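You operate a simulated robot arm through the tools that you are given. There is no shell and no other tool.

Carry out the task below with a simulated two-armed robot. There is one attempt and no reset: what you move stays moved.

## Task
Grip the 60 former in the vice and rack its worm.
Fine: both are in the fixture; the former goes in bar down; leave the fixture's clamp open.

The check looks at the end state, three seconds after you hand in, the way a careful person would. Anything else that was tipped, shoved, dropped, spilled or broken makes it a failure.

## Robot
Two 7-joint arms with two-finger parallel grippers on one trunk that stands fixed in place. Base frame: the origin is at the foot of the trunk, x ahead of it, y to its left, z up; the work surface is at about z = 860. Readings come in mm, rad, newtons and seconds.
The left shoulder is at [71, 156, 1230], the right one opposite. Each reaches about 1231 mm from its shoulder. Payload 3.91 kg a hand.
The TCP of each hand is the grasp point between the finger pads, 30 mm short of the fingertips. In the tool frame z runs along the fingers and y along their closing line. The gripper opens to 110 mm. The fingers are 20 mm wide and 10 mm thick; the gripper's body (48 by 112 mm) begins 55 mm behind the TCP.
Orientation is told as [roll, pitch, yaw] about the base's x, y, z axes, in that order, counted from this pose: with the fingers straight down and closing along the base's y, the tool's x points along the base's -x, its y along +y and its z along -z.

## Interface
- The arms move only by the tool arm_command. It takes "left_steps", "right_steps" or both (then of equal length, played together; a hand with none holds still); each is a list of rows, each a list of 7 numbers: the shift along the tool's x, y, z in mm, then the turn, a rotation vector about the tool's x, y, z in rad, then the gripper command, from -1 (shut) to 1 (fully open), values between in proportion. In form: [[dx, dy, dz, wx, wy, wz, fingers], ...]. A call has 1 to 20 rows; each row shifts and turns the commanded pose from where the row before left it, along the tool's axes as they then stand. A row lasts 0.2 s, in which the tool goes at most 50 mm and 0.15 rad; a call with a longer step from one row to the next is refused whole, and so is a gripper value outside its range. Where a pose cannot be reached the arm comes as near as it can. A force on the tool above 40 N (or 10 N above the force at the start of the call, whichever is more), or a blocked arm, ends the call early, and 0.2 s more pass. The fingers move at their own pace (about 108 mm/s each) and stop on an object; they squeeze with about 36 N. The grip force told is the motor's: it shows also when the fingers shut on nothing. Time passes only in rows, and 0.2 s behind the last, so rows that do not move let the fingers close. The reply holds the time, the measured pose of the TCP, the force on the tool along the base axes, the opening and the grip force, in the units named above and with some noise, with the torque about the TCP (base axes, N m) and any sound that the robot's microphone picked up.
- Cameras (640 x 400 px; columns grow to the right, rows downward): "scene" is now at [120.6, -48.4, 1471.5]; the picture's right is [-0.54, -0.84, 0.00], its down [-0.40, 0.25, -0.88] and it looks along [0.74, -0.48, -0.47] (base axes); focal length 356 px, centre (320, 200). "left" rides on the left gripper at [72, -17, -103] in its tool frame; the picture's right is [0.23, 0.97, 0.00], its down [-0.76, 0.18, -0.62] and it looks along [-0.61, 0.14, 0.78] (tool axes); focal length 222 px, centre (320, 200). "right" rides on the right gripper at [72, 17, -103] in its tool frame; the picture's right is [-0.23, 0.97, 0.00], its down [-0.76, -0.18, -0.62] and it looks along [-0.61, -0.14, 0.78] (tool axes); focal length 222 px, centre (320, 200). There is no depth. A picture from a camera that has moved, and an enlarged one, comes with that camera's place and axes in the base frame and with its lens. The place of the scene camera against the robot may be out by one fixed shift of up to 12 mm in any direction.
- get_image(camera): a new picture of that camera. The clock stands still meanwhile.
- raise_lower(by): slides the trunk up (or, below 0, down) by that many mm; the arms and the scene camera ride with it, the base frame stays. It gives what a move gives, with no picture.
- aim_head(pan, tilt): turns the head with the scene camera to pan (to the left, within 1.501 rad either way) and tilt (down, from -0.506 to 1.204), counted from straight ahead of the robot. It gives what a move gives.
- zoom(camera, box): a new picture of the part [left, top, right, bottom] of that camera's present view, enlarged. The clock stands still meanwhile.
- sign_off(): hands the job in; it is judged then, once.

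Nothing tells you positions but the pictures and the camera data. Unless the task says otherwise, let go and move clear before handing in.

The tools are called after "Emit:" by a JSON object that holds its "method" and its "body". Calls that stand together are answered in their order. arm_command: Moves the arms, as the interface text tells. Its arguments: {"type":"object","properties":{"left_steps":{"type":"array","items":{"type":"array","items":{"type":"number"}}},"right_steps":{"type":"array","items":{"type":"array","items":{"type":"number"}}}},"required":[]} The other tools are called the same way: raise_lower (by) moves the trunk up or down; aim_head (pan, tilt) turns the head that bears the scene camera; get_image (camera) takes a picture; zoom (camera, box) takes an enlarged picture of a part of a camera's view; sign_off () hands the job in.

At the start:

```text
time_s: 0.0
left_ee_pos: [712.3, -115.4, 1247.9]
left_tcp_rot: [0.001, 0.0, -0.001]
left_force: [0.4, 0.8, 0.4]
left_torque: [-0.01, 0.03, -0.01]
left_finger_gap: 110.1
left_grasp_force: 0.0
right_ee_pos: [536.4, -706.1, 1260.2]
right_tcp_rot: [0.0, -0.002, 0.001]
right_force: [0.6, -0.3, -0.3]
right_torque: [-0.01, 0.0, -0.02]
right_finger_gap: 110.3
right_grasp_force: 0.0
trunk travel left (down, up): [-675.0, 265.0]
head pan, tilt (commanded): [-0.571, 0.489]
```

scene: 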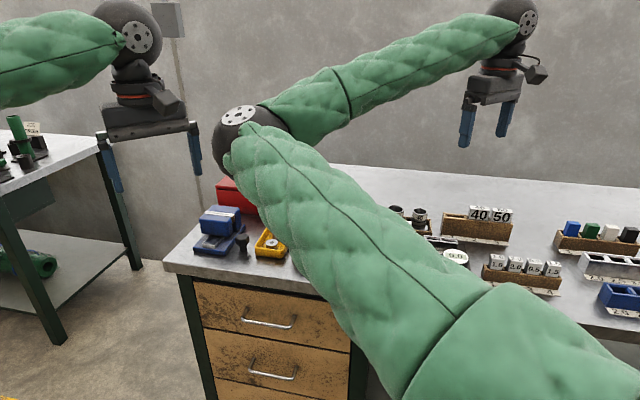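
right: 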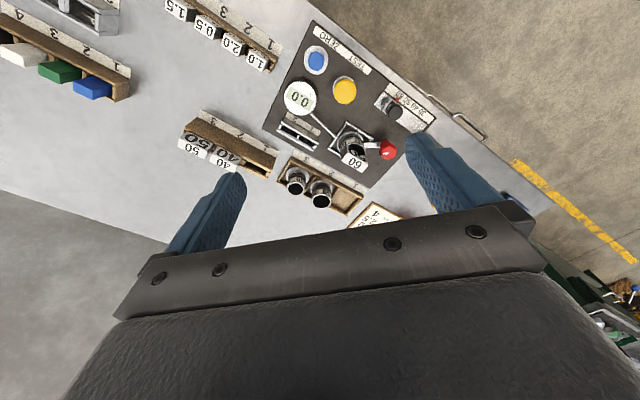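
left: 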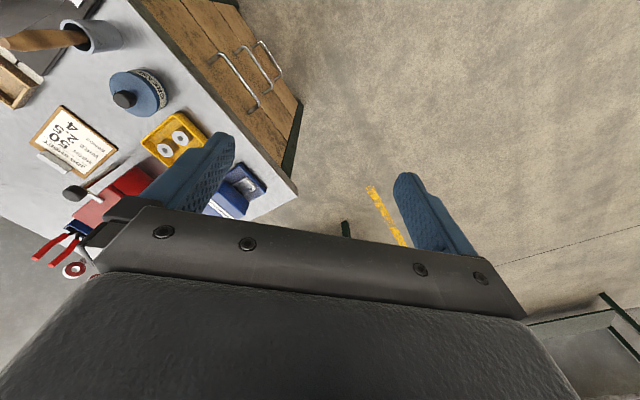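

I see a bench with racks, a fixture plate and some blocks; the picture is partly hidden by the left arm. First I will look closer with all cameras before moving anything.

Emit:
{"method": "zoom", "body": {"camera": "right", "box": [240, 0, 480, 240]}}

Emit:
{"method": "zoom", "body": {"camera": "right", "box": [0, 0, 280, 200]}}

Emit:
{"method": "zoom", "body": {"camera": "left", "box": [0, 0, 300, 280]}}

Emit:
{"method": "zoom", "body": {"camera": "scene", "box": [380, 180, 640, 340]}}

```text
1.67 times, centred on (360, 120) of right
camera zoom: at [464.1, -690.2, 1364.5], right [0.23, 0.97, 0.0], down [0.76, -0.18, 0.62], along [0.61, -0.14, -0.78], focal length 370 px, centre (253, 333)
```

zoom: 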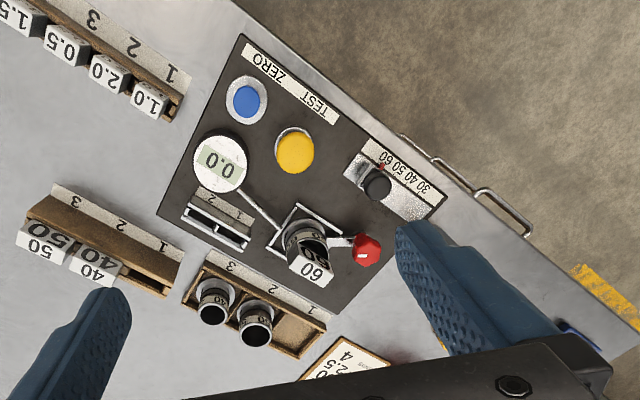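

```text
2.00 times, centred on (140, 100) of right
camera zoom: at [464.1, -690.2, 1364.5], right [0.23, 0.97, 0.0], down [0.76, -0.18, 0.62], along [0.61, -0.14, -0.78], focal length 444 px, centre (680, 400)
```

zoom: 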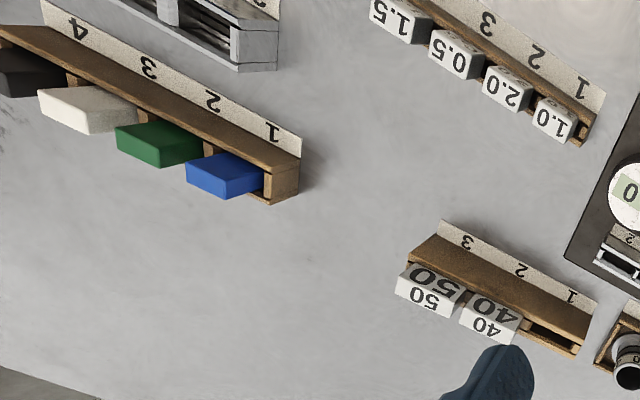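

```text
1.43 times, centred on (150, 140) of left
camera zoom: at [640.3, -134.0, 1351.1], right [-0.23, 0.97, 0.0], down [0.76, 0.18, 0.62], along [0.61, 0.14, -0.78], focal length 317 px, centre (563, 286)
```

zoom: 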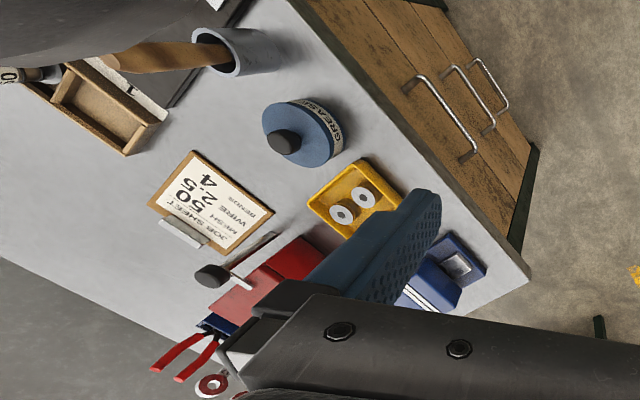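

```text
2.46 times, centred on (510, 260) of scene
camera zoom: at [120.6, -48.4, 1471.5], right [-0.54, -0.84, 0.0], down [-0.4, 0.25, -0.88], along [0.74, -0.48, -0.47], focal length 875 px, centre (-148, 52)
```

zoom: 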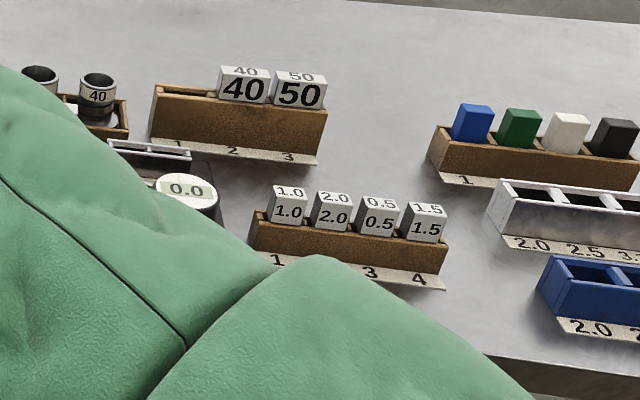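

The fixture plate holds something marked 60 with a lever; racks and a job sheet stand around it. The left arm blocks the scene view, so I draw it back to the left at the same height.

Emit:
{"method": "arm_command", "body": {"left_steps": [[10, 35, -5, 0, 0, 0, 1], [10, 35, -5, 0, 0, 0, 1], [10, 35, -5, 0, 0, 0, 1], [10, 35, -5, 0, 0, 0, 1], [10, 35, -5, 0, 0, 0, 1], [10, 35, -5, 0, 0, 0, 1], [10, 35, -5, 0, 0, 0, 1], [10, 35, -5, 0, 0, 0, 1], [10, 35, -5, 0, 0, 0, 1], [10, 35, -5, 0, 0, 0, 1], [10, 35, -5, 0, 0, 0, 1], [10, 35, -5, 0, 0, 0, 1]]}}

Emit:
{"method": "get_image", "body": {"camera": "scene"}}

```text
time_s: 2.6
left_ee_pos: [592.7, 305.5, 1309.4]
left_tcp_rot: [-0.001, 0.002, -0.001]
left_force: [0.2, -0.5, 0.0]
left_torque: [-0.01, 0.01, -0.01]
left_finger_gap: 109.9
left_grasp_force: 0.0
right_ee_pos: [534.1, -705.9, 1263.1]
right_tcp_rot: [-0.004, -0.001, 0.0]
right_force: [-0.5, 0.1, 0.5]
right_torque: [-0.01, -0.02, -0.04]
right_finger_gap: 110.2
right_grasp_force: 0.0
trunk travel left (down, up): [-675.0, 265.0]
head pan, tilt (commanded): [-0.571, 0.489]
```

```text
taken
camera scene: at [119.0, -46.8, 1471.7], right [-0.54, -0.84, 0.0], down [-0.39, 0.25, -0.88], along [0.74, -0.48, -0.47], focal length 356 px, centre (320, 200)
```

scene: 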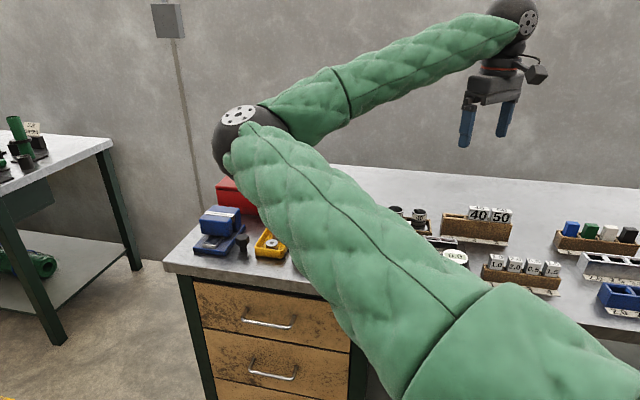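

It is the right arm that blocks the view, and another table stands to the left. I'll look at the left table first, then shift the right arm.

Emit:
{"method": "aim_head", "body": {"pan": 0.3, "tilt": 0.5}}

Emit:
{"method": "get_image", "body": {"camera": "scene"}}

Emit:
{"method": "get_image", "body": {"camera": "left"}}

```text
time_s: 3.8
left_ee_pos: [594.2, 304.2, 1308.6]
left_tcp_rot: [-0.001, 0.001, 0.002]
left_force: [-0.3, -0.2, 1.3]
left_torque: [-0.01, 0.03, -0.01]
left_finger_gap: 110.0
left_grasp_force: 0.1
right_ee_pos: [535.8, -707.2, 1260.3]
right_tcp_rot: [-0.001, 0.0, 0.002]
right_force: [-0.3, -0.8, 0.7]
right_torque: [0.0, 0.02, 0.0]
right_finger_gap: 110.1
right_grasp_force: 0.0
trunk travel left (down, up): [-675.0, 265.0]
head pan, tilt (commanded): [0.3, 0.499]
```

```text
taken
camera scene: at [130.8, 27.9, 1470.5], right [0.29, -0.96, 0.0], down [-0.46, -0.14, -0.88], along [0.84, 0.26, -0.48], focal length 356 px, centre (320, 200)
```

scene: 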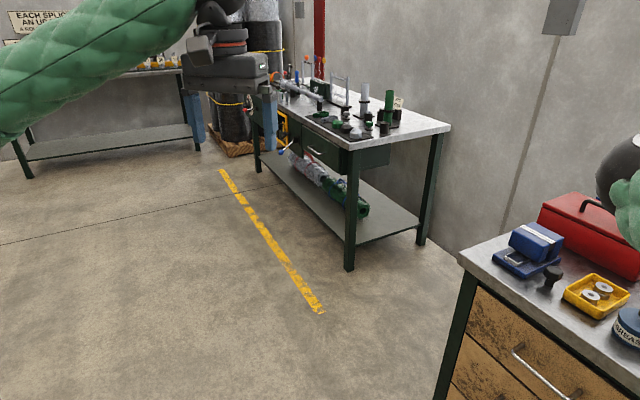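

```text
taken
camera left: at [521.9, 285.9, 1411.3], right [-0.23, 0.97, 0.0], down [0.76, 0.18, 0.62], along [0.61, 0.14, -0.78], focal length 222 px, centre (320, 200)
```

left: 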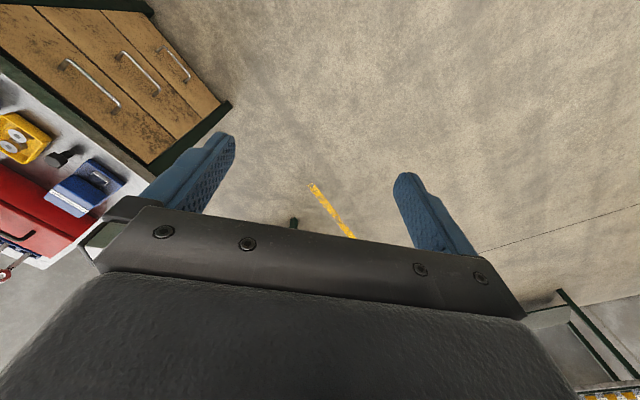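

The other tables are background; the working bench is on the right. I'll pan the head to the right to see the bench from the other side of the arm.

Emit:
{"method": "aim_head", "body": {"pan": -0.9, "tilt": 0.6}}

Emit:
{"method": "get_image", "body": {"camera": "scene"}}

```text
time_s: 5.2
left_ee_pos: [593.4, 304.1, 1309.6]
left_tcp_rot: [-0.001, 0.001, 0.001]
left_force: [-0.1, 0.1, 0.0]
left_torque: [0.01, 0.03, -0.02]
left_finger_gap: 110.0
left_grasp_force: 0.1
right_ee_pos: [535.4, -706.4, 1261.1]
right_tcp_rot: [-0.001, 0.001, 0.001]
right_force: [0.0, -0.3, 0.1]
right_torque: [-0.01, -0.02, 0.01]
right_finger_gap: 110.0
right_grasp_force: 0.0
trunk travel left (down, up): [-675.0, 265.0]
head pan, tilt (commanded): [-0.901, 0.6]
```

```text
taken
camera scene: at [98.7, -68.0, 1461.4], right [-0.78, -0.62, 0.0], down [-0.35, 0.44, -0.82], along [0.51, -0.65, -0.57], focal length 356 px, centre (320, 200)
```

scene: 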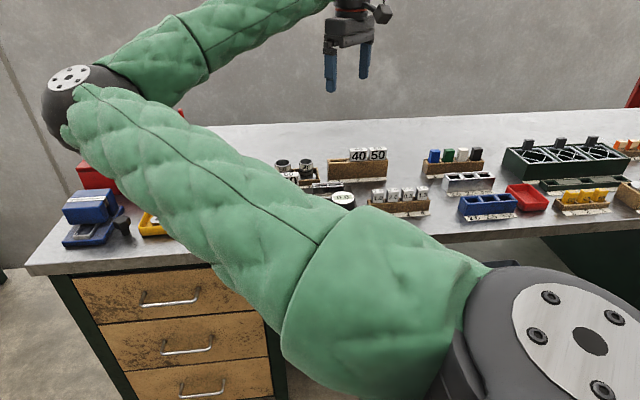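

The bench lies diagonally ahead-right, and the fixture plate is around (620, -670, 860). I'll bring the right hand lower so its camera can read the fixture.

Emit:
{"method": "arm_command", "body": {"right_steps": [[5, 10, 25, 0, 0, 0, 1], [5, 10, 25, 0, 0, 0, 1], [5, 10, 25, 0, 0, 0, 1], [5, 10, 25, 0, 0, 0, 1], [5, 10, 25, 0, 0, 0, 1], [5, 5, 25, 0, 0, 0, 1]]}}

Emit:
{"method": "get_image", "body": {"camera": "right"}}

Emit:
{"method": "get_image", "body": {"camera": "scene"}}

```text
time_s: 6.6
left_ee_pos: [593.2, 303.6, 1307.5]
left_tcp_rot: [-0.001, -0.001, 0.001]
left_force: [-0.3, 0.3, -0.3]
left_torque: [-0.02, 0.05, 0.03]
left_finger_gap: 110.2
left_grasp_force: 0.1
right_ee_pos: [505.5, -652.9, 1110.4]
right_tcp_rot: [0.0, -0.001, 0.003]
right_force: [-0.2, 0.4, 0.4]
right_torque: [-0.01, -0.03, 0.01]
right_finger_gap: 110.3
right_grasp_force: 0.1
trunk travel left (down, up): [-675.0, 265.0]
head pan, tilt (commanded): [-0.901, 0.6]
```

```text
taken
camera right: at [433.7, -635.6, 1214.5], right [0.23, 0.97, 0.0], down [0.76, -0.18, 0.62], along [0.61, -0.14, -0.78], focal length 222 px, centre (320, 200)
```

right: 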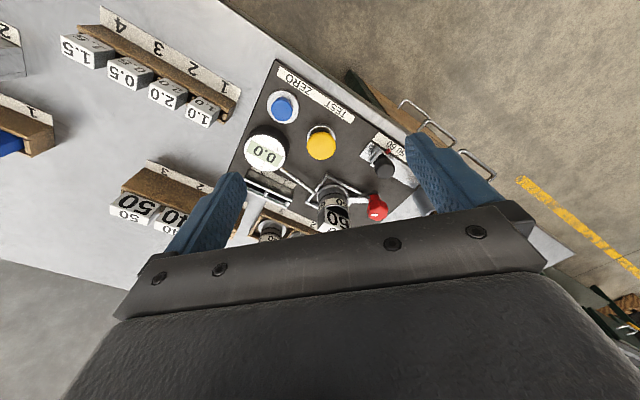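

```text
taken
camera scene: at [98.9, -68.4, 1461.5], right [-0.78, -0.62, 0.0], down [-0.35, 0.44, -0.82], along [0.51, -0.65, -0.57], focal length 356 px, centre (320, 200)
```

scene: 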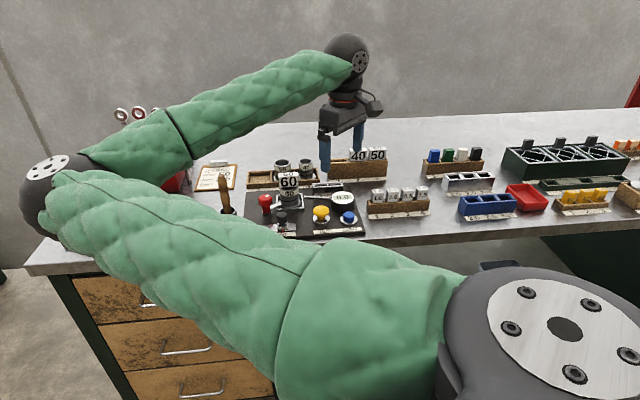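

The fixture is now visible: a white "60" block stands in a grey cup "60" on it, with a red knob beside. I zoom for detail.

Emit:
{"method": "zoom", "body": {"camera": "scene", "box": [190, 130, 400, 250]}}

Emit:
{"method": "zoom", "body": {"camera": "scene", "box": [240, 150, 330, 220]}}

Emit:
{"method": "zoom", "body": {"camera": "scene", "box": [400, 110, 640, 240]}}

Emit:
{"method": "zoom", "body": {"camera": "right", "box": [220, 50, 440, 250]}}

```text
3.05 times, centred on (295, 190) of scene
camera zoom: at [98.9, -68.4, 1461.5], right [-0.78, -0.62, 0.0], down [-0.35, 0.44, -0.82], along [0.51, -0.65, -0.57], focal length 1083 px, centre (396, 230)
```

zoom: 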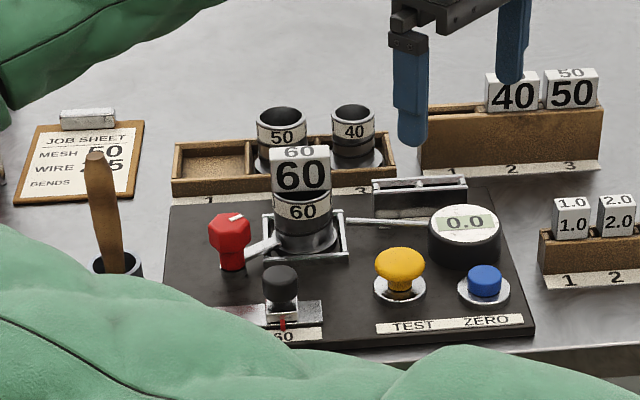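

```text
5.71 times, centred on (285, 185) of scene
camera zoom: at [98.9, -68.4, 1461.5], right [-0.78, -0.62, 0.0], down [-0.35, 0.44, -0.82], along [0.51, -0.65, -0.57], focal length 2031 px, centre (520, 286)
```

zoom: 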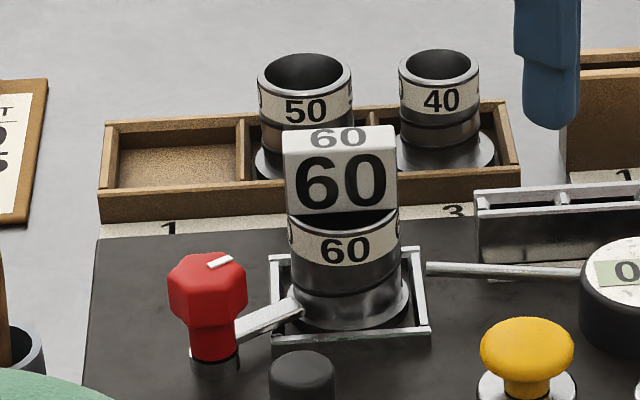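

```text
2.67 times, centred on (520, 175) of scene
camera zoom: at [98.9, -68.4, 1461.5], right [-0.78, -0.62, 0.0], down [-0.35, 0.44, -0.82], along [0.51, -0.65, -0.57], focal length 948 px, centre (-213, 267)
```

zoom: 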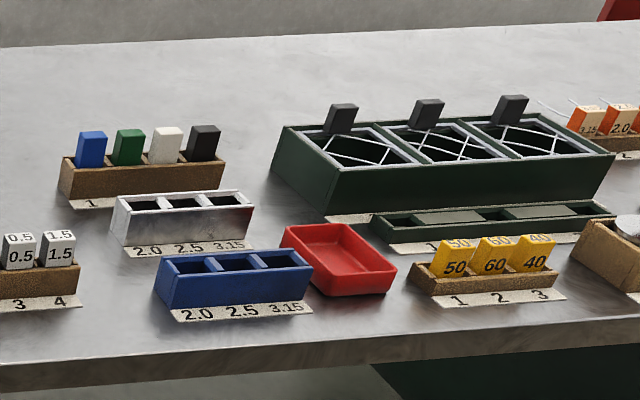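

```text
2.00 times, centred on (330, 150) of right
camera zoom: at [433.7, -635.6, 1214.5], right [0.23, 0.97, 0.0], down [0.76, -0.18, 0.62], along [0.61, -0.14, -0.78], focal length 444 px, centre (300, 300)
```

zoom: 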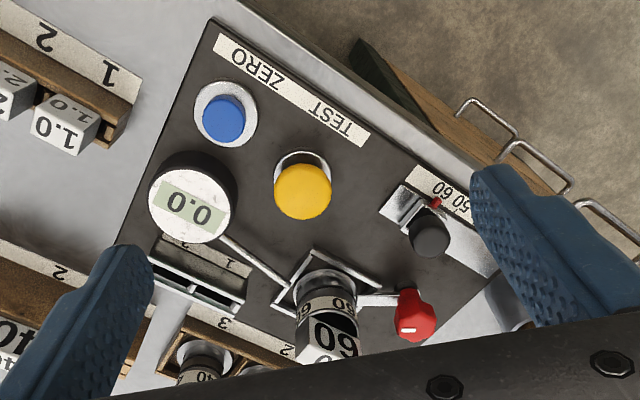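

I now read it like this: chain-link tooling – the white "60" head is the former (its flat bar hangs down inside), the grey flanged sleeve "60" is the worm, the red knob with the arm is the fixture's clamp, and the worm tray lies behind with slot 1 seemingly empty. Next I look for the vice at the left end of the bench.

Emit:
{"method": "aim_head", "body": {"pan": -0.45, "tilt": 0.65}}

Emit:
{"method": "get_image", "body": {"camera": "scene"}}

Emit:
{"method": "zoom", "body": {"camera": "scene", "box": [100, 130, 360, 290]}}

```text
time_s: 7.5
left_ee_pos: [593.5, 303.9, 1307.8]
left_tcp_rot: [-0.001, 0.0, 0.0]
left_force: [0.7, 0.5, 0.0]
left_torque: [-0.01, -0.01, 0.04]
left_finger_gap: 109.7
left_grasp_force: 0.1
right_ee_pos: [505.2, -652.2, 1110.6]
right_tcp_rot: [-0.001, 0.002, 0.003]
right_force: [0.7, -0.7, 0.0]
right_torque: [0.0, 0.0, -0.01]
right_finger_gap: 110.0
right_grasp_force: 0.0
trunk travel left (down, up): [-675.0, 265.0]
head pan, tilt (commanded): [-0.45, 0.649]
```

```text
taken
camera scene: at [121.9, -36.6, 1457.1], right [-0.44, -0.9, 0.0], down [-0.54, 0.26, -0.8], along [0.72, -0.35, -0.6], focal length 356 px, centre (320, 200)
```

scene: 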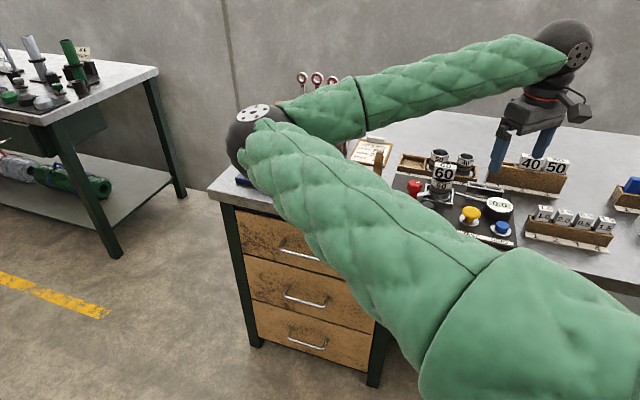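

```text
2.46 times, centred on (230, 210) of scene
camera zoom: at [121.9, -36.6, 1457.1], right [-0.44, -0.9, 0.0], down [-0.54, 0.26, -0.8], along [0.72, -0.35, -0.6], focal length 875 px, centre (542, 175)
```

zoom: 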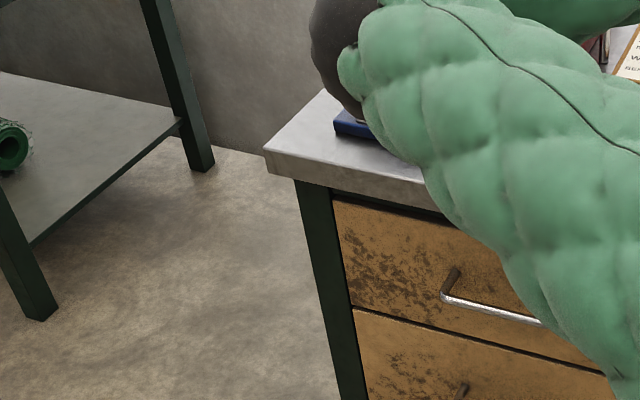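

The right elbow hides the vice area. I'll raise the right hand and swing it to the right end to clear the view.

Emit:
{"method": "arm_command", "body": {"right_steps": [[0, 0, -40, 0, 0, 0, 1], [0, 0, -40, 0, 0, 0, 1], [0, 0, -40, 0, 0, 0, 1], [0, 0, -40, 0, 0, 0, 1], [25, -32, 0, 0, 0, 0, 1], [25, -32, 0, 0, 0, 0, 1], [25, -32, 0, 0, 0, 0, 1], [25, -32, 0, 0, 0, 0, 1], [25, -32, 0, 0, 0, 0, 1], [25, -32, 0, 0, 0, 0, 1], [25, -32, 0, 0, 0, 0, 1], [25, -32, 0, 0, 0, 0, 1], [25, -32, 0, 0, 0, 0, 1], [25, -32, 0, 0, 0, 0, 1]]}}

Emit:
{"method": "get_image", "body": {"camera": "scene"}}

Emit:
{"method": "get_image", "body": {"camera": "right"}}

```text
time_s: 10.5
left_ee_pos: [591.1, 304.4, 1309.6]
left_tcp_rot: [0.001, -0.001, 0.004]
left_force: [0.2, -0.7, 0.1]
left_torque: [0.01, -0.01, -0.02]
left_finger_gap: 110.0
left_grasp_force: 0.1
right_ee_pos: [253.9, -973.1, 1268.0]
right_tcp_rot: [0.001, 0.0, 0.002]
right_force: [-0.4, -0.8, -0.6]
right_torque: [0.04, -0.03, -0.01]
right_finger_gap: 109.7
right_grasp_force: 0.0
trunk travel left (down, up): [-675.0, 265.0]
head pan, tilt (commanded): [-0.45, 0.649]
```

```text
taken
camera scene: at [120.3, -38.1, 1457.3], right [-0.43, -0.9, 0.0], down [-0.54, 0.26, -0.8], along [0.72, -0.35, -0.6], focal length 356 px, centre (320, 200)
```

scene: 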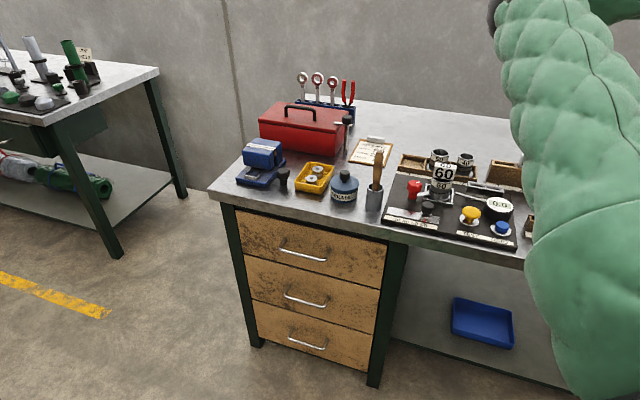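

```text
taken
camera right: at [181.6, -956.6, 1371.6], right [0.22, 0.97, 0.0], down [0.76, -0.18, 0.62], along [0.61, -0.14, -0.78], focal length 222 px, centre (320, 200)
```

right: 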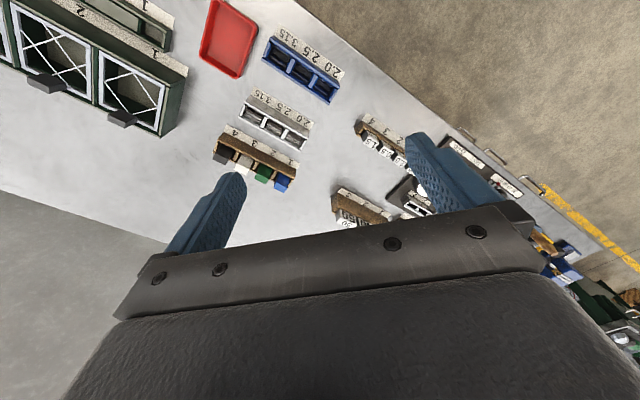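

Now the left part of the bench is clear: a blue vice with a black knob, yellow tray, grease tin, brush pot, job sheet. I zoom in on the vice and the fixture.

Emit:
{"method": "zoom", "body": {"camera": "scene", "box": [215, 120, 315, 200]}}

Emit:
{"method": "zoom", "body": {"camera": "scene", "box": [380, 140, 525, 250]}}

Emit:
{"method": "zoom", "body": {"camera": "scene", "box": [290, 60, 460, 210]}}

```text
5.00 times, centred on (265, 160) of scene
camera zoom: at [120.3, -38.1, 1457.3], right [-0.43, -0.9, 0.0], down [-0.54, 0.26, -0.8], along [0.72, -0.35, -0.6], focal length 1778 px, centre (595, 400)
```

zoom: 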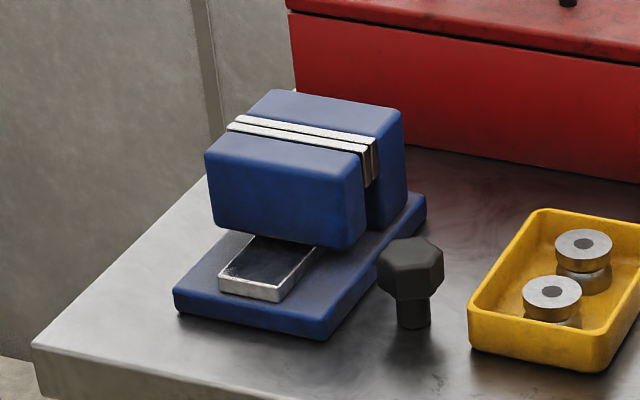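

```text
3.64 times, centred on (452, 195) of scene
camera zoom: at [120.3, -38.1, 1457.3], right [-0.43, -0.9, 0.0], down [-0.54, 0.26, -0.8], along [0.72, -0.35, -0.6], focal length 1293 px, centre (-162, 218)
```

zoom: 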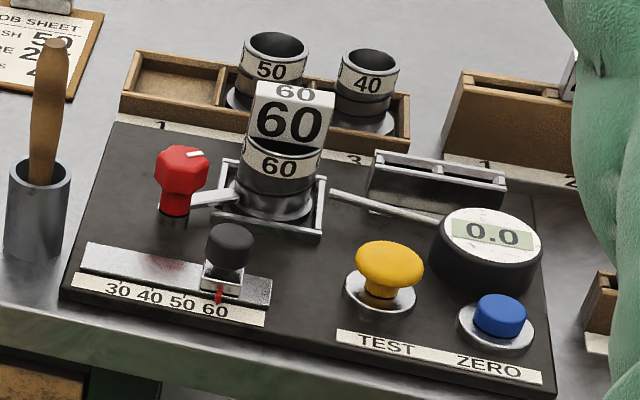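

```text
2.67 times, centred on (375, 135) of scene
camera zoom: at [120.3, -38.1, 1457.3], right [-0.43, -0.9, 0.0], down [-0.54, 0.26, -0.8], along [0.72, -0.35, -0.6], focal length 948 px, centre (173, 373)
```

zoom: 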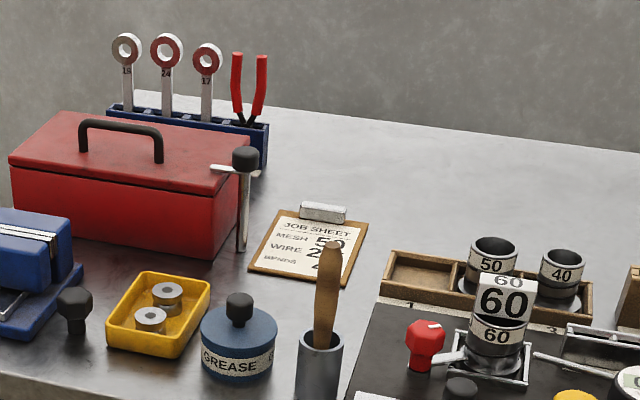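

The vice (blue, near (1000, -320)) has its jaws along the bench and a black knob standing beside it; the bench runs at 45° in the base frame. I turn the right hand to line up with the bench (yaw −45°) and bring it over the fixture for a view from above.

Emit:
{"method": "arm_command", "body": {"right_steps": [[0, 0, 0, 0, 0, 0.131, 1], [0, 0, 0, 0, 0, 0.131, 1], [0, 0, 0, 0, 0, 0.131, 1], [0, 0, 0, 0, 0, 0.131, 1], [0, 0, 0, 0, 0, 0.131, 1], [0, 0, 0, 0, 0, 0.1304, 1], [-4, 40, 10, 0, 0, 0, 1], [-4, 40, 10, 0, 0, 0, 1], [-4, 40, 10, 0, 0, 0, 1], [-4, 40, 10, 0, 0, 0, 1], [-4, 40, 10, 0, 0, 0, 1], [-4, 40, 10, 0, 0, 0, 1], [-4, 40, 10, 0, 0, 0, 1], [-4, 40, 10, 0, 0, 0, 1], [-4, 40, 10, 0, 0, 0, 1], [-4, 40, 10, 0, 0, 0, 1], [-4, 40, 10, 0, 0, 0, 1], [-4, 36, 10, 0, 0, 0, 1]]}}

Emit:
{"method": "get_image", "body": {"camera": "right"}}

Emit:
{"method": "get_image", "body": {"camera": "scene"}}

```text
time_s: 14.3
left_ee_pos: [593.9, 304.4, 1307.9]
left_tcp_rot: [-0.002, 0.002, 0.0]
left_force: [-0.4, 0.7, -0.4]
left_torque: [-0.03, 0.02, -0.03]
left_finger_gap: 110.1
left_grasp_force: 0.0
right_ee_pos: [627.9, -670.0, 1150.2]
right_tcp_rot: [-0.003, 0.001, -0.785]
right_force: [0.3, -0.2, 0.3]
right_torque: [-0.05, -0.01, -0.02]
right_finger_gap: 109.9
right_grasp_force: 0.0
trunk travel left (down, up): [-675.0, 265.0]
head pan, tilt (commanded): [-0.45, 0.649]
```

```text
taken
camera right: at [588.8, -605.7, 1253.4], right [0.85, 0.53, 0.0], down [0.41, -0.66, 0.62], along [0.33, -0.53, -0.78], focal length 222 px, centre (320, 200)
```

right: 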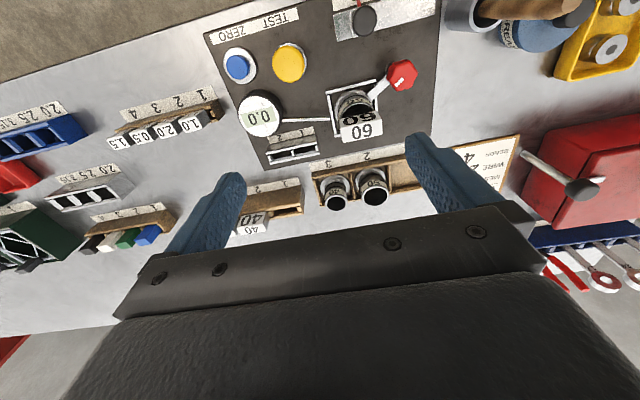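

```text
taken
camera scene: at [122.6, -35.7, 1457.1], right [-0.44, -0.9, 0.0], down [-0.55, 0.26, -0.8], along [0.72, -0.35, -0.61], focal length 356 px, centre (320, 200)
```

scene: 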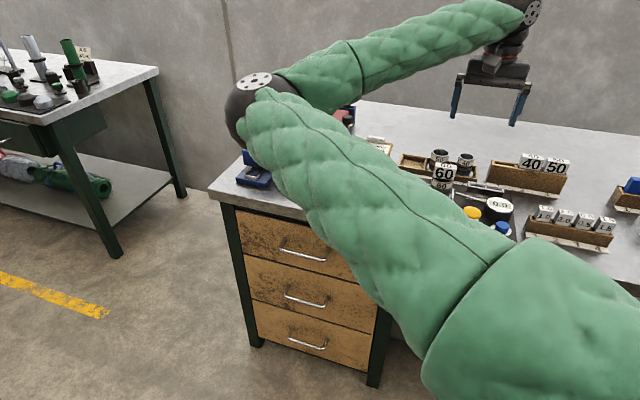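

I have a good overhead view of the fixture now. Zooming in for detail and measurements.

Emit:
{"method": "zoom", "body": {"camera": "right", "box": [300, 30, 460, 150]}}

Emit:
{"method": "zoom", "body": {"camera": "right", "box": [220, 100, 440, 240]}}

Emit:
{"method": "zoom", "body": {"camera": "right", "box": [440, 0, 640, 140]}}

```text
3.33 times, centred on (380, 90) of right
camera zoom: at [588.8, -605.7, 1253.4], right [0.85, 0.53, 0.0], down [0.41, -0.66, 0.62], along [0.33, -0.53, -0.78], focal length 740 px, centre (120, 567)
```

zoom: 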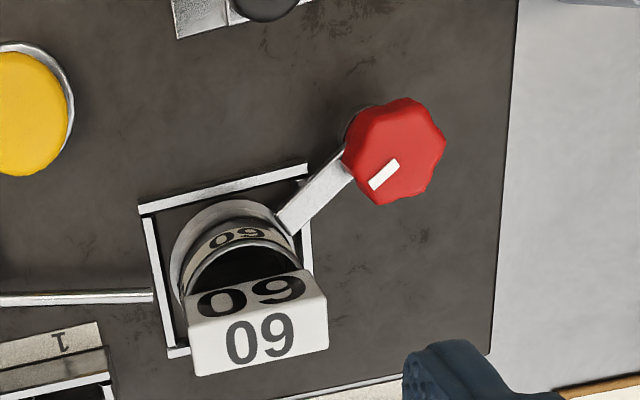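

```text
2.86 times, centred on (330, 170) of right
camera zoom: at [588.8, -605.7, 1253.4], right [0.85, 0.53, 0.0], down [0.41, -0.66, 0.62], along [0.33, -0.53, -0.78], focal length 635 px, centre (291, 286)
```

zoom: 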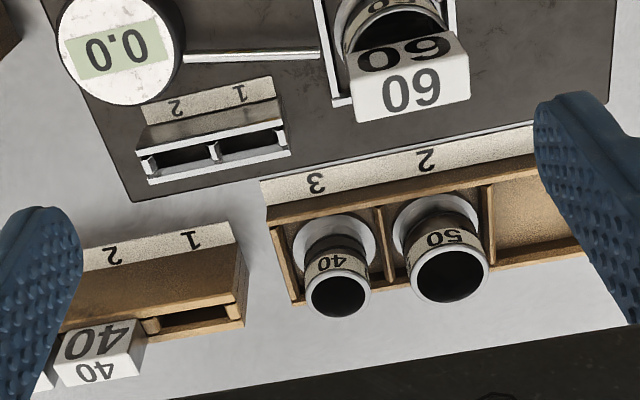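

```text
2.86 times, centred on (540, 70) of right
camera zoom: at [588.8, -605.7, 1253.4], right [0.85, 0.53, 0.0], down [0.41, -0.66, 0.62], along [0.33, -0.53, -0.78], focal length 635 px, centre (-309, 571)
```

zoom: 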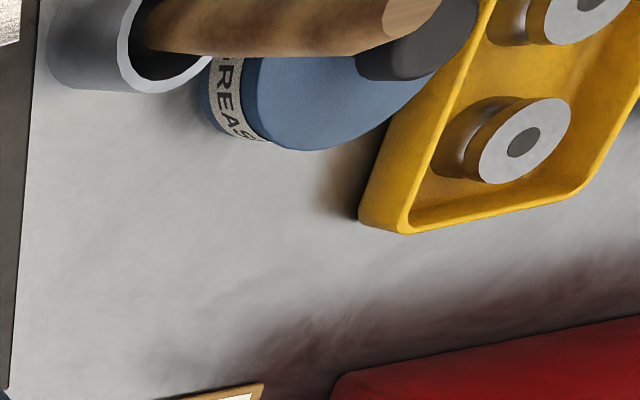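

The clamp arm lies over the worm's flange (closed), so it must be swung open first; the knob axis is near (710, -595) and the former/worm axis near (695, -671). Before acting I fly the right hand over to the vice to inspect it from above.

Emit:
{"method": "arm_command", "body": {"right_steps": [[-2, 42, 0, 0, 0, 0, 1], [-2, 42, 0, 0, 0, 0, 1], [-2, 42, 0, 0, 0, 0, 1], [-2, 42, 0, 0, 0, 0, 1], [-2, 42, 0, 0, 0, 0, 1], [-2, 42, 0, 0, 0, 0, 1], [-2, 42, 0, 0, 0, 0, 1], [-2, 42, 0, 0, 0, 0, 1], [-2, 42, 0, 0, 0, 0, 1], [-2, 42, 0, 0, 0, 0, 1], [-2, 42, 0, 0, 0, 0, 1]]}}

Emit:
{"method": "get_image", "body": {"camera": "right"}}

Emit:
{"method": "get_image", "body": {"camera": "scene"}}

```text
time_s: 16.7
left_ee_pos: [594.1, 305.2, 1307.7]
left_tcp_rot: [0.0, 0.0, -0.001]
left_force: [-0.1, -0.2, 0.0]
left_torque: [0.04, 0.01, 0.06]
left_finger_gap: 109.8
left_grasp_force: 0.0
right_ee_pos: [905.2, -415.8, 1151.1]
right_tcp_rot: [0.0, 0.001, -0.777]
right_force: [1.1, 0.6, -0.7]
right_torque: [0.04, 0.0, 0.0]
right_finger_gap: 109.7
right_grasp_force: 0.1
right hand out of reach, approached as far as the arm can: row 10, 11
trunk travel left (down, up): [-675.0, 265.0]
head pan, tilt (commanded): [-0.45, 0.649]
```

```text
taken
camera right: at [866.0, -351.7, 1254.6], right [0.84, 0.54, 0.0], down [0.42, -0.66, 0.62], along [0.33, -0.53, -0.78], focal length 222 px, centre (320, 200)
```

right: 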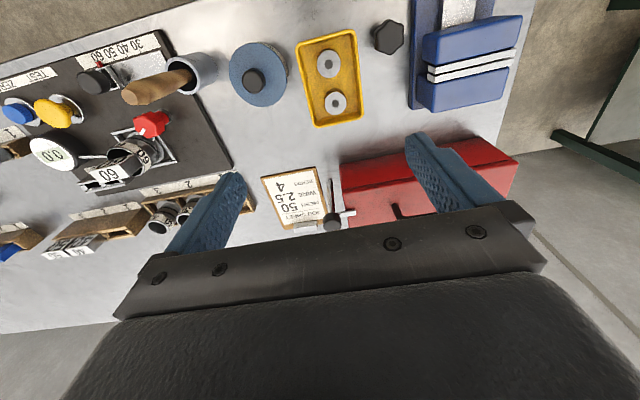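

```text
taken
camera scene: at [122.2, -36.0, 1457.1], right [-0.43, -0.9, 0.0], down [-0.55, 0.26, -0.8], along [0.72, -0.35, -0.6], focal length 356 px, centre (320, 200)
```

scene: 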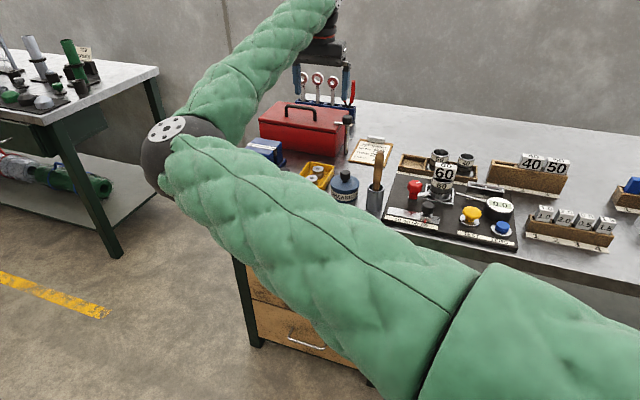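

The vertical hand just runs out of reach here, but I can see the vice: jaws near (1050, -286), its black knob near (947, -318). I'll zoom for details; later I will tilt the hand to gain reach.

Emit:
{"method": "zoom", "body": {"camera": "right", "box": [360, 0, 540, 130]}}

Emit:
{"method": "zoom", "body": {"camera": "right", "box": [220, 20, 400, 150]}}

Emit:
{"method": "zoom", "body": {"camera": "right", "box": [240, 130, 440, 250]}}

Emit:
{"method": "zoom", "body": {"camera": "right", "box": [20, 80, 220, 240]}}

```text
3.08 times, centred on (450, 65) of right
camera zoom: at [866.0, -351.7, 1254.6], right [0.84, 0.54, 0.0], down [0.42, -0.66, 0.62], along [0.33, -0.53, -0.78], focal length 684 px, centre (-80, 615)
```

zoom: 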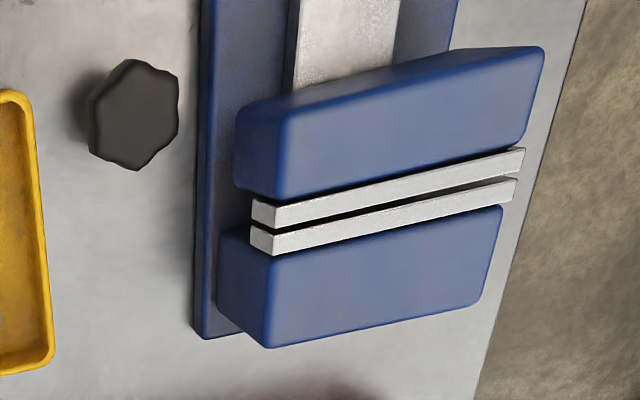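

```text
3.08 times, centred on (310, 85) of right
camera zoom: at [866.0, -351.7, 1254.6], right [0.84, 0.54, 0.0], down [0.42, -0.66, 0.62], along [0.33, -0.53, -0.78], focal length 684 px, centre (351, 554)
```

zoom: 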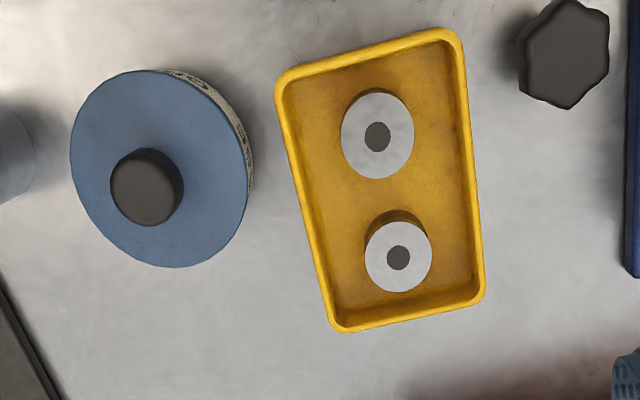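

```text
3.20 times, centred on (340, 190) of right
camera zoom: at [866.0, -351.7, 1254.6], right [0.84, 0.54, 0.0], down [0.42, -0.66, 0.62], along [0.33, -0.53, -0.78], focal length 711 px, centre (256, 232)
```

zoom: 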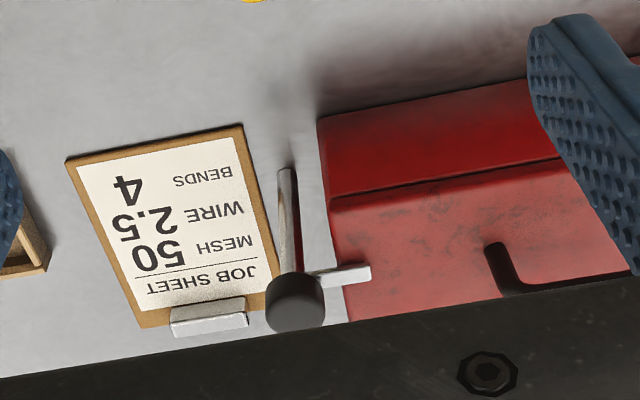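

```text
2.50 times, centred on (120, 160) of right
camera zoom: at [866.0, -351.7, 1254.6], right [0.84, 0.54, 0.0], down [0.42, -0.66, 0.62], along [0.33, -0.53, -0.78], focal length 555 px, centre (820, 300)
```

zoom: 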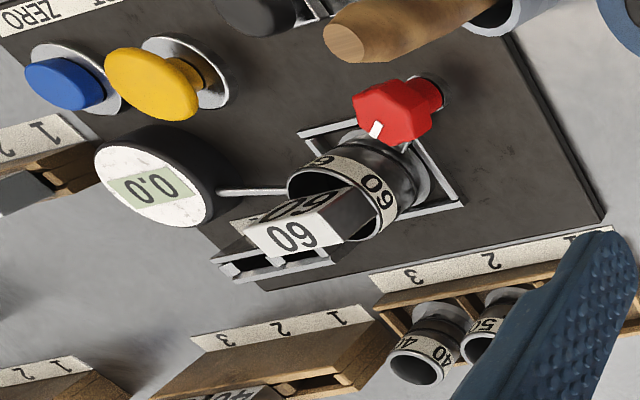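

The jaws are about 96 mm long, top near z≈940, with a small gap; the black hex knob is at about (949, -318), top z≈905. I'll first approach the vice knob from above with fingers across its flats, stopping short to check alignment.

Emit:
{"method": "arm_command", "body": {"right_steps": [[0, 0, 18, 0, 0, -0.134, 1], [0, 0, 18, 0, 0, -0.134, 1], [0, 0, 18, 0, 0, -0.134, 1], [0, 0, 18, 0, 0, -0.134, 1], [0, 0, 18, 0, 0, -0.134, 1], [0, 0, 18, 0, 0, -0.134, 1], [0, 0, 18, 0, 0, -0.134, 1], [0, 0, 18, 0, 0, -0.134, 1], [-18, 20, 0, 0, 0, 0, 0.09], [-18, 20, 0, 0, 0, 0, 0.09], [-18, 20, 0, 0, 0, 0, 0.09], [-17.3, 20.7, 0, 0, 0, 0, 0.09], [0, 0, 0, 0, 0, 0, 0.09]]}}

Emit:
{"method": "get_image", "body": {"camera": "right"}}

Emit:
{"method": "get_image", "body": {"camera": "scene"}}

```text
time_s: 19.5
left_ee_pos: [594.4, 304.1, 1308.3]
left_tcp_rot: [0.001, 0.001, -0.001]
left_force: [0.8, 0.0, -0.7]
left_torque: [0.0, 0.0, -0.01]
left_finger_gap: 110.0
left_grasp_force: 0.0
right_ee_pos: [948.2, -318.9, 1006.3]
right_tcp_rot: [0.001, 0.001, 0.287]
right_force: [1.0, 0.7, -0.5]
right_torque: [-0.01, 0.04, -0.01]
right_finger_gap: 60.1
right_grasp_force: 0.1
trunk travel left (down, up): [-675.0, 265.0]
head pan, tilt (commanded): [-0.45, 0.649]
```

```text
taken
camera right: at [873.8, -322.8, 1110.6], right [-0.06, 1.0, 0.0], down [0.78, 0.05, 0.62], along [0.62, 0.04, -0.78], focal length 222 px, centre (320, 200)
```

right: 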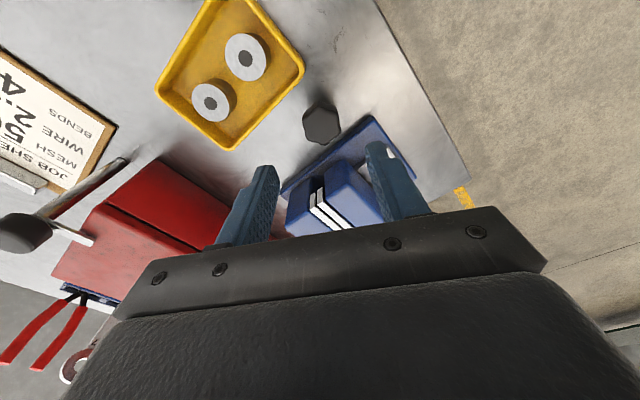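

```text
taken
camera scene: at [121.8, -36.8, 1457.1], right [-0.44, -0.9, 0.0], down [-0.54, 0.26, -0.8], along [0.72, -0.35, -0.6], focal length 356 px, centre (320, 200)
```

scene: 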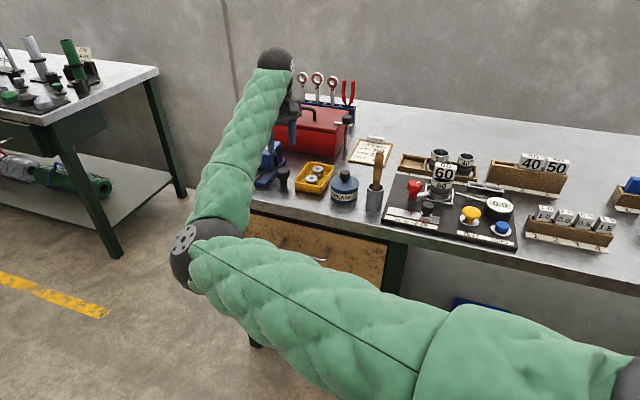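

The hand is right above the vice knob, with plenty of reach. I zoom to refine its centre and the jaw gap.

Emit:
{"method": "zoom", "body": {"camera": "right", "box": [270, 80, 390, 180]}}

Emit:
{"method": "zoom", "body": {"camera": "right", "box": [250, 110, 430, 240]}}

Emit:
{"method": "zoom", "body": {"camera": "scene", "box": [230, 100, 350, 200]}}

```text
4.00 times, centred on (330, 130) of right
camera zoom: at [873.8, -322.8, 1110.6], right [-0.06, 1.0, 0.0], down [0.78, 0.05, 0.62], along [0.62, 0.04, -0.78], focal length 888 px, centre (280, 480)
```

zoom: 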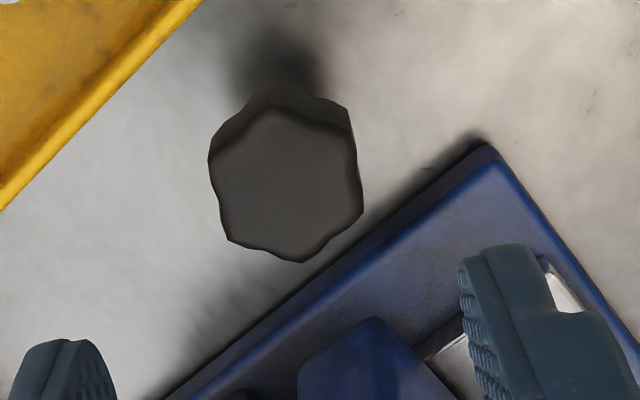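

```text
3.08 times, centred on (340, 175) of right
camera zoom: at [873.8, -322.8, 1110.6], right [-0.06, 1.0, 0.0], down [0.78, 0.05, 0.62], along [0.62, 0.04, -0.78], focal length 684 px, centre (258, 277)
```

zoom: 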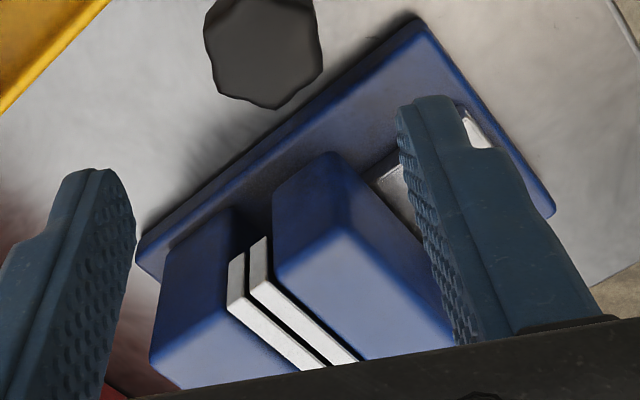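

```text
4.00 times, centred on (290, 150) of scene
camera zoom: at [121.8, -36.8, 1457.1], right [-0.44, -0.9, 0.0], down [-0.54, 0.26, -0.8], along [0.72, -0.35, -0.6], focal length 1422 px, centre (440, 400)
```

zoom: 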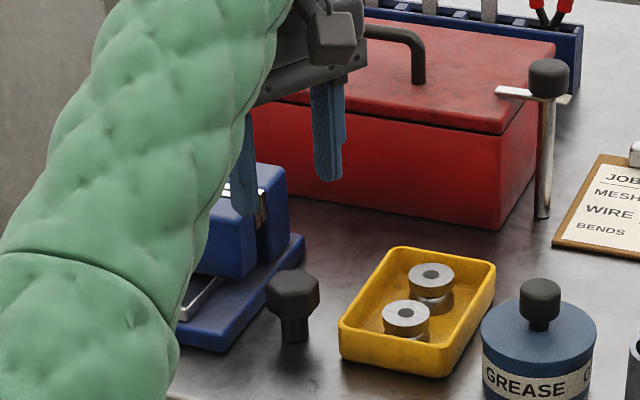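

Knob centre is at about (950, -316) and its flats are aligned with the bench (normals at 45°/105°). I lower the fingers around it and close.

Emit:
{"method": "arm_command", "body": {"right_steps": [[-2.6, 1.8, 20, 0, 0, 0.025, 0.09], [0, 0, 20, 0, 0, 0, 0.09], [0, 0, 20, 0, 0, 0, 0.09], [0, 0, 15, 0, 0, 0, 0.09], [0, 0, 12, 0, 0, 0, 0.09], [0, 0, 0, 0, 0, 0, 0.09]]}}

Emit:
{"method": "get_image", "body": {"camera": "right"}}

Emit:
{"method": "zoom", "body": {"camera": "scene", "box": [170, 50, 370, 230]}}

```text
time_s: 20.9
left_ee_pos: [594.5, 305.1, 1308.4]
left_tcp_rot: [0.0, 0.0, 0.0]
left_force: [0.5, 0.0, 0.0]
left_torque: [0.01, 0.02, -0.01]
left_finger_gap: 110.0
left_grasp_force: 0.0
right_ee_pos: [949.5, -315.7, 920.2]
right_tcp_rot: [0.0, 0.001, 0.264]
right_force: [-0.1, -0.3, 0.2]
right_torque: [-0.01, -0.02, -0.01]
right_finger_gap: 60.0
right_grasp_force: 0.1
trunk travel left (down, up): [-675.0, 265.0]
head pan, tilt (commanded): [-0.45, 0.649]
```

```text
taken
camera right: at [876.5, -318.1, 1023.7], right [-0.03, 1.0, 0.0], down [0.78, 0.03, 0.62], along [0.62, 0.02, -0.78], focal length 222 px, centre (320, 200)
```

right: 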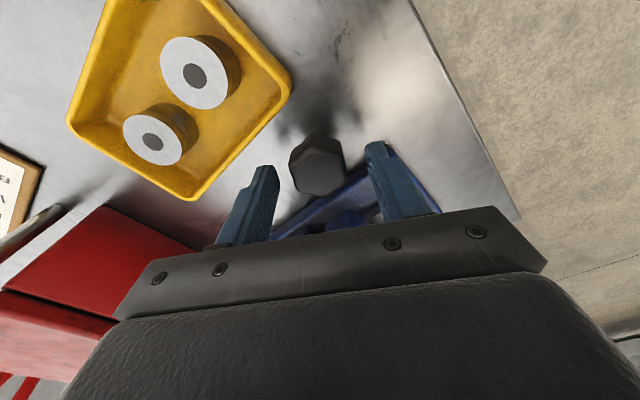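

```text
2.22 times, centred on (270, 140) of scene
camera zoom: at [121.9, -36.4, 1457.1], right [-0.44, -0.9, 0.0], down [-0.54, 0.26, -0.8], along [0.72, -0.35, -0.6], focal length 790 px, centre (431, 333)
```

zoom: 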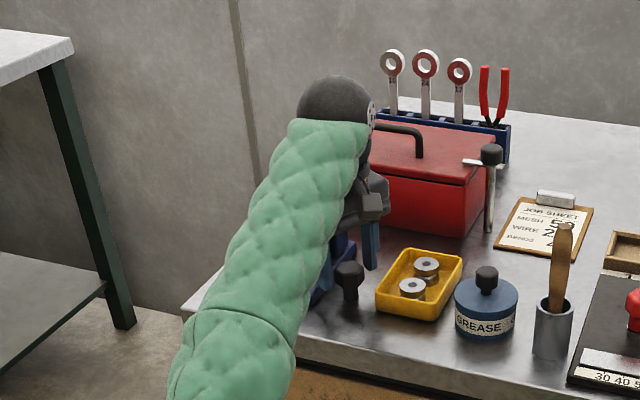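

The fingers straddle the knob as computed. I close on it and check the gap reading.

Emit:
{"method": "arm_command", "body": {"right_steps": [[0, 0, 0, 0, 0, 0, -0.5], [0, 0, 0, 0, 0, 0, -1], [0, 0, 0, 0, 0, 0, -1]]}}

```text
time_s: 21.7
left_ee_pos: [594.3, 304.6, 1309.7]
left_tcp_rot: [0.001, 0.0, -0.002]
left_force: [-0.2, 0.2, 0.3]
left_torque: [0.02, 0.02, 0.0]
left_finger_gap: 110.0
left_grasp_force: 0.0
right_ee_pos: [949.6, -315.6, 918.6]
right_tcp_rot: [0.0, 0.0, 0.261]
right_force: [2.1, -5.0, -0.1]
right_torque: [-0.09, -0.11, 0.09]
right_finger_gap: 35.2
right_grasp_force: 44.9
trunk travel left (down, up): [-675.0, 265.0]
head pan, tilt (commanded): [-0.45, 0.649]
```

Gripped at 35 mm. I turn it a little counter-clockwise (seen from above) as a test and look at the jaws.

Emit:
{"method": "arm_command", "body": {"right_steps": [[0, 0, 0, 0, 0, -0.08, -1], [0, 0, 0, 0, 0, -0.08, -1], [0, 0, 0, 0, 0, -0.08, -1], [0, 0, 0, 0, 0, -0.08, -1]]}}

Emit:
{"method": "get_image", "body": {"camera": "right"}}

Emit:
{"method": "zoom", "body": {"camera": "scene", "box": [170, 50, 370, 230]}}

```text
time_s: 22.7
left_ee_pos: [594.4, 305.4, 1307.9]
left_tcp_rot: [0.0, 0.001, -0.001]
left_force: [-1.1, 0.5, -0.1]
left_torque: [-0.06, -0.01, 0.01]
left_finger_gap: 110.2
left_grasp_force: 0.2
right_ee_pos: [949.5, -315.7, 920.7]
right_tcp_rot: [0.0, 0.002, 0.584]
right_force: [-1.0, -1.1, -2.8]
right_torque: [-0.01, -0.06, 0.01]
right_finger_gap: 35.0
right_grasp_force: 44.9
trunk travel left (down, up): [-675.0, 265.0]
head pan, tilt (commanded): [-0.45, 0.649]
```

```text
taken
camera right: at [881.1, -341.8, 1023.8], right [-0.35, 0.94, 0.0], down [0.73, 0.27, 0.62], along [0.58, 0.22, -0.78], focal length 222 px, centre (320, 200)
```

right: 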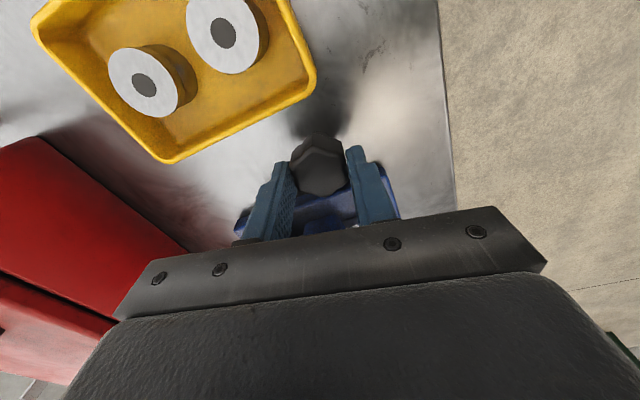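

```text
2.22 times, centred on (270, 140) of scene
camera zoom: at [122.1, -36.6, 1457.1], right [-0.44, -0.9, 0.0], down [-0.54, 0.26, -0.8], along [0.72, -0.35, -0.61], focal length 790 px, centre (431, 333)
```

zoom: 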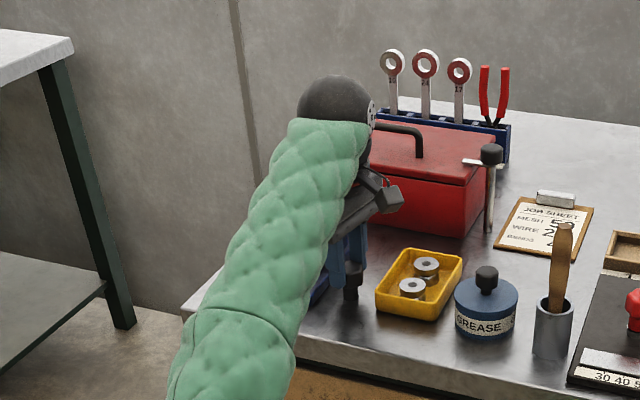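

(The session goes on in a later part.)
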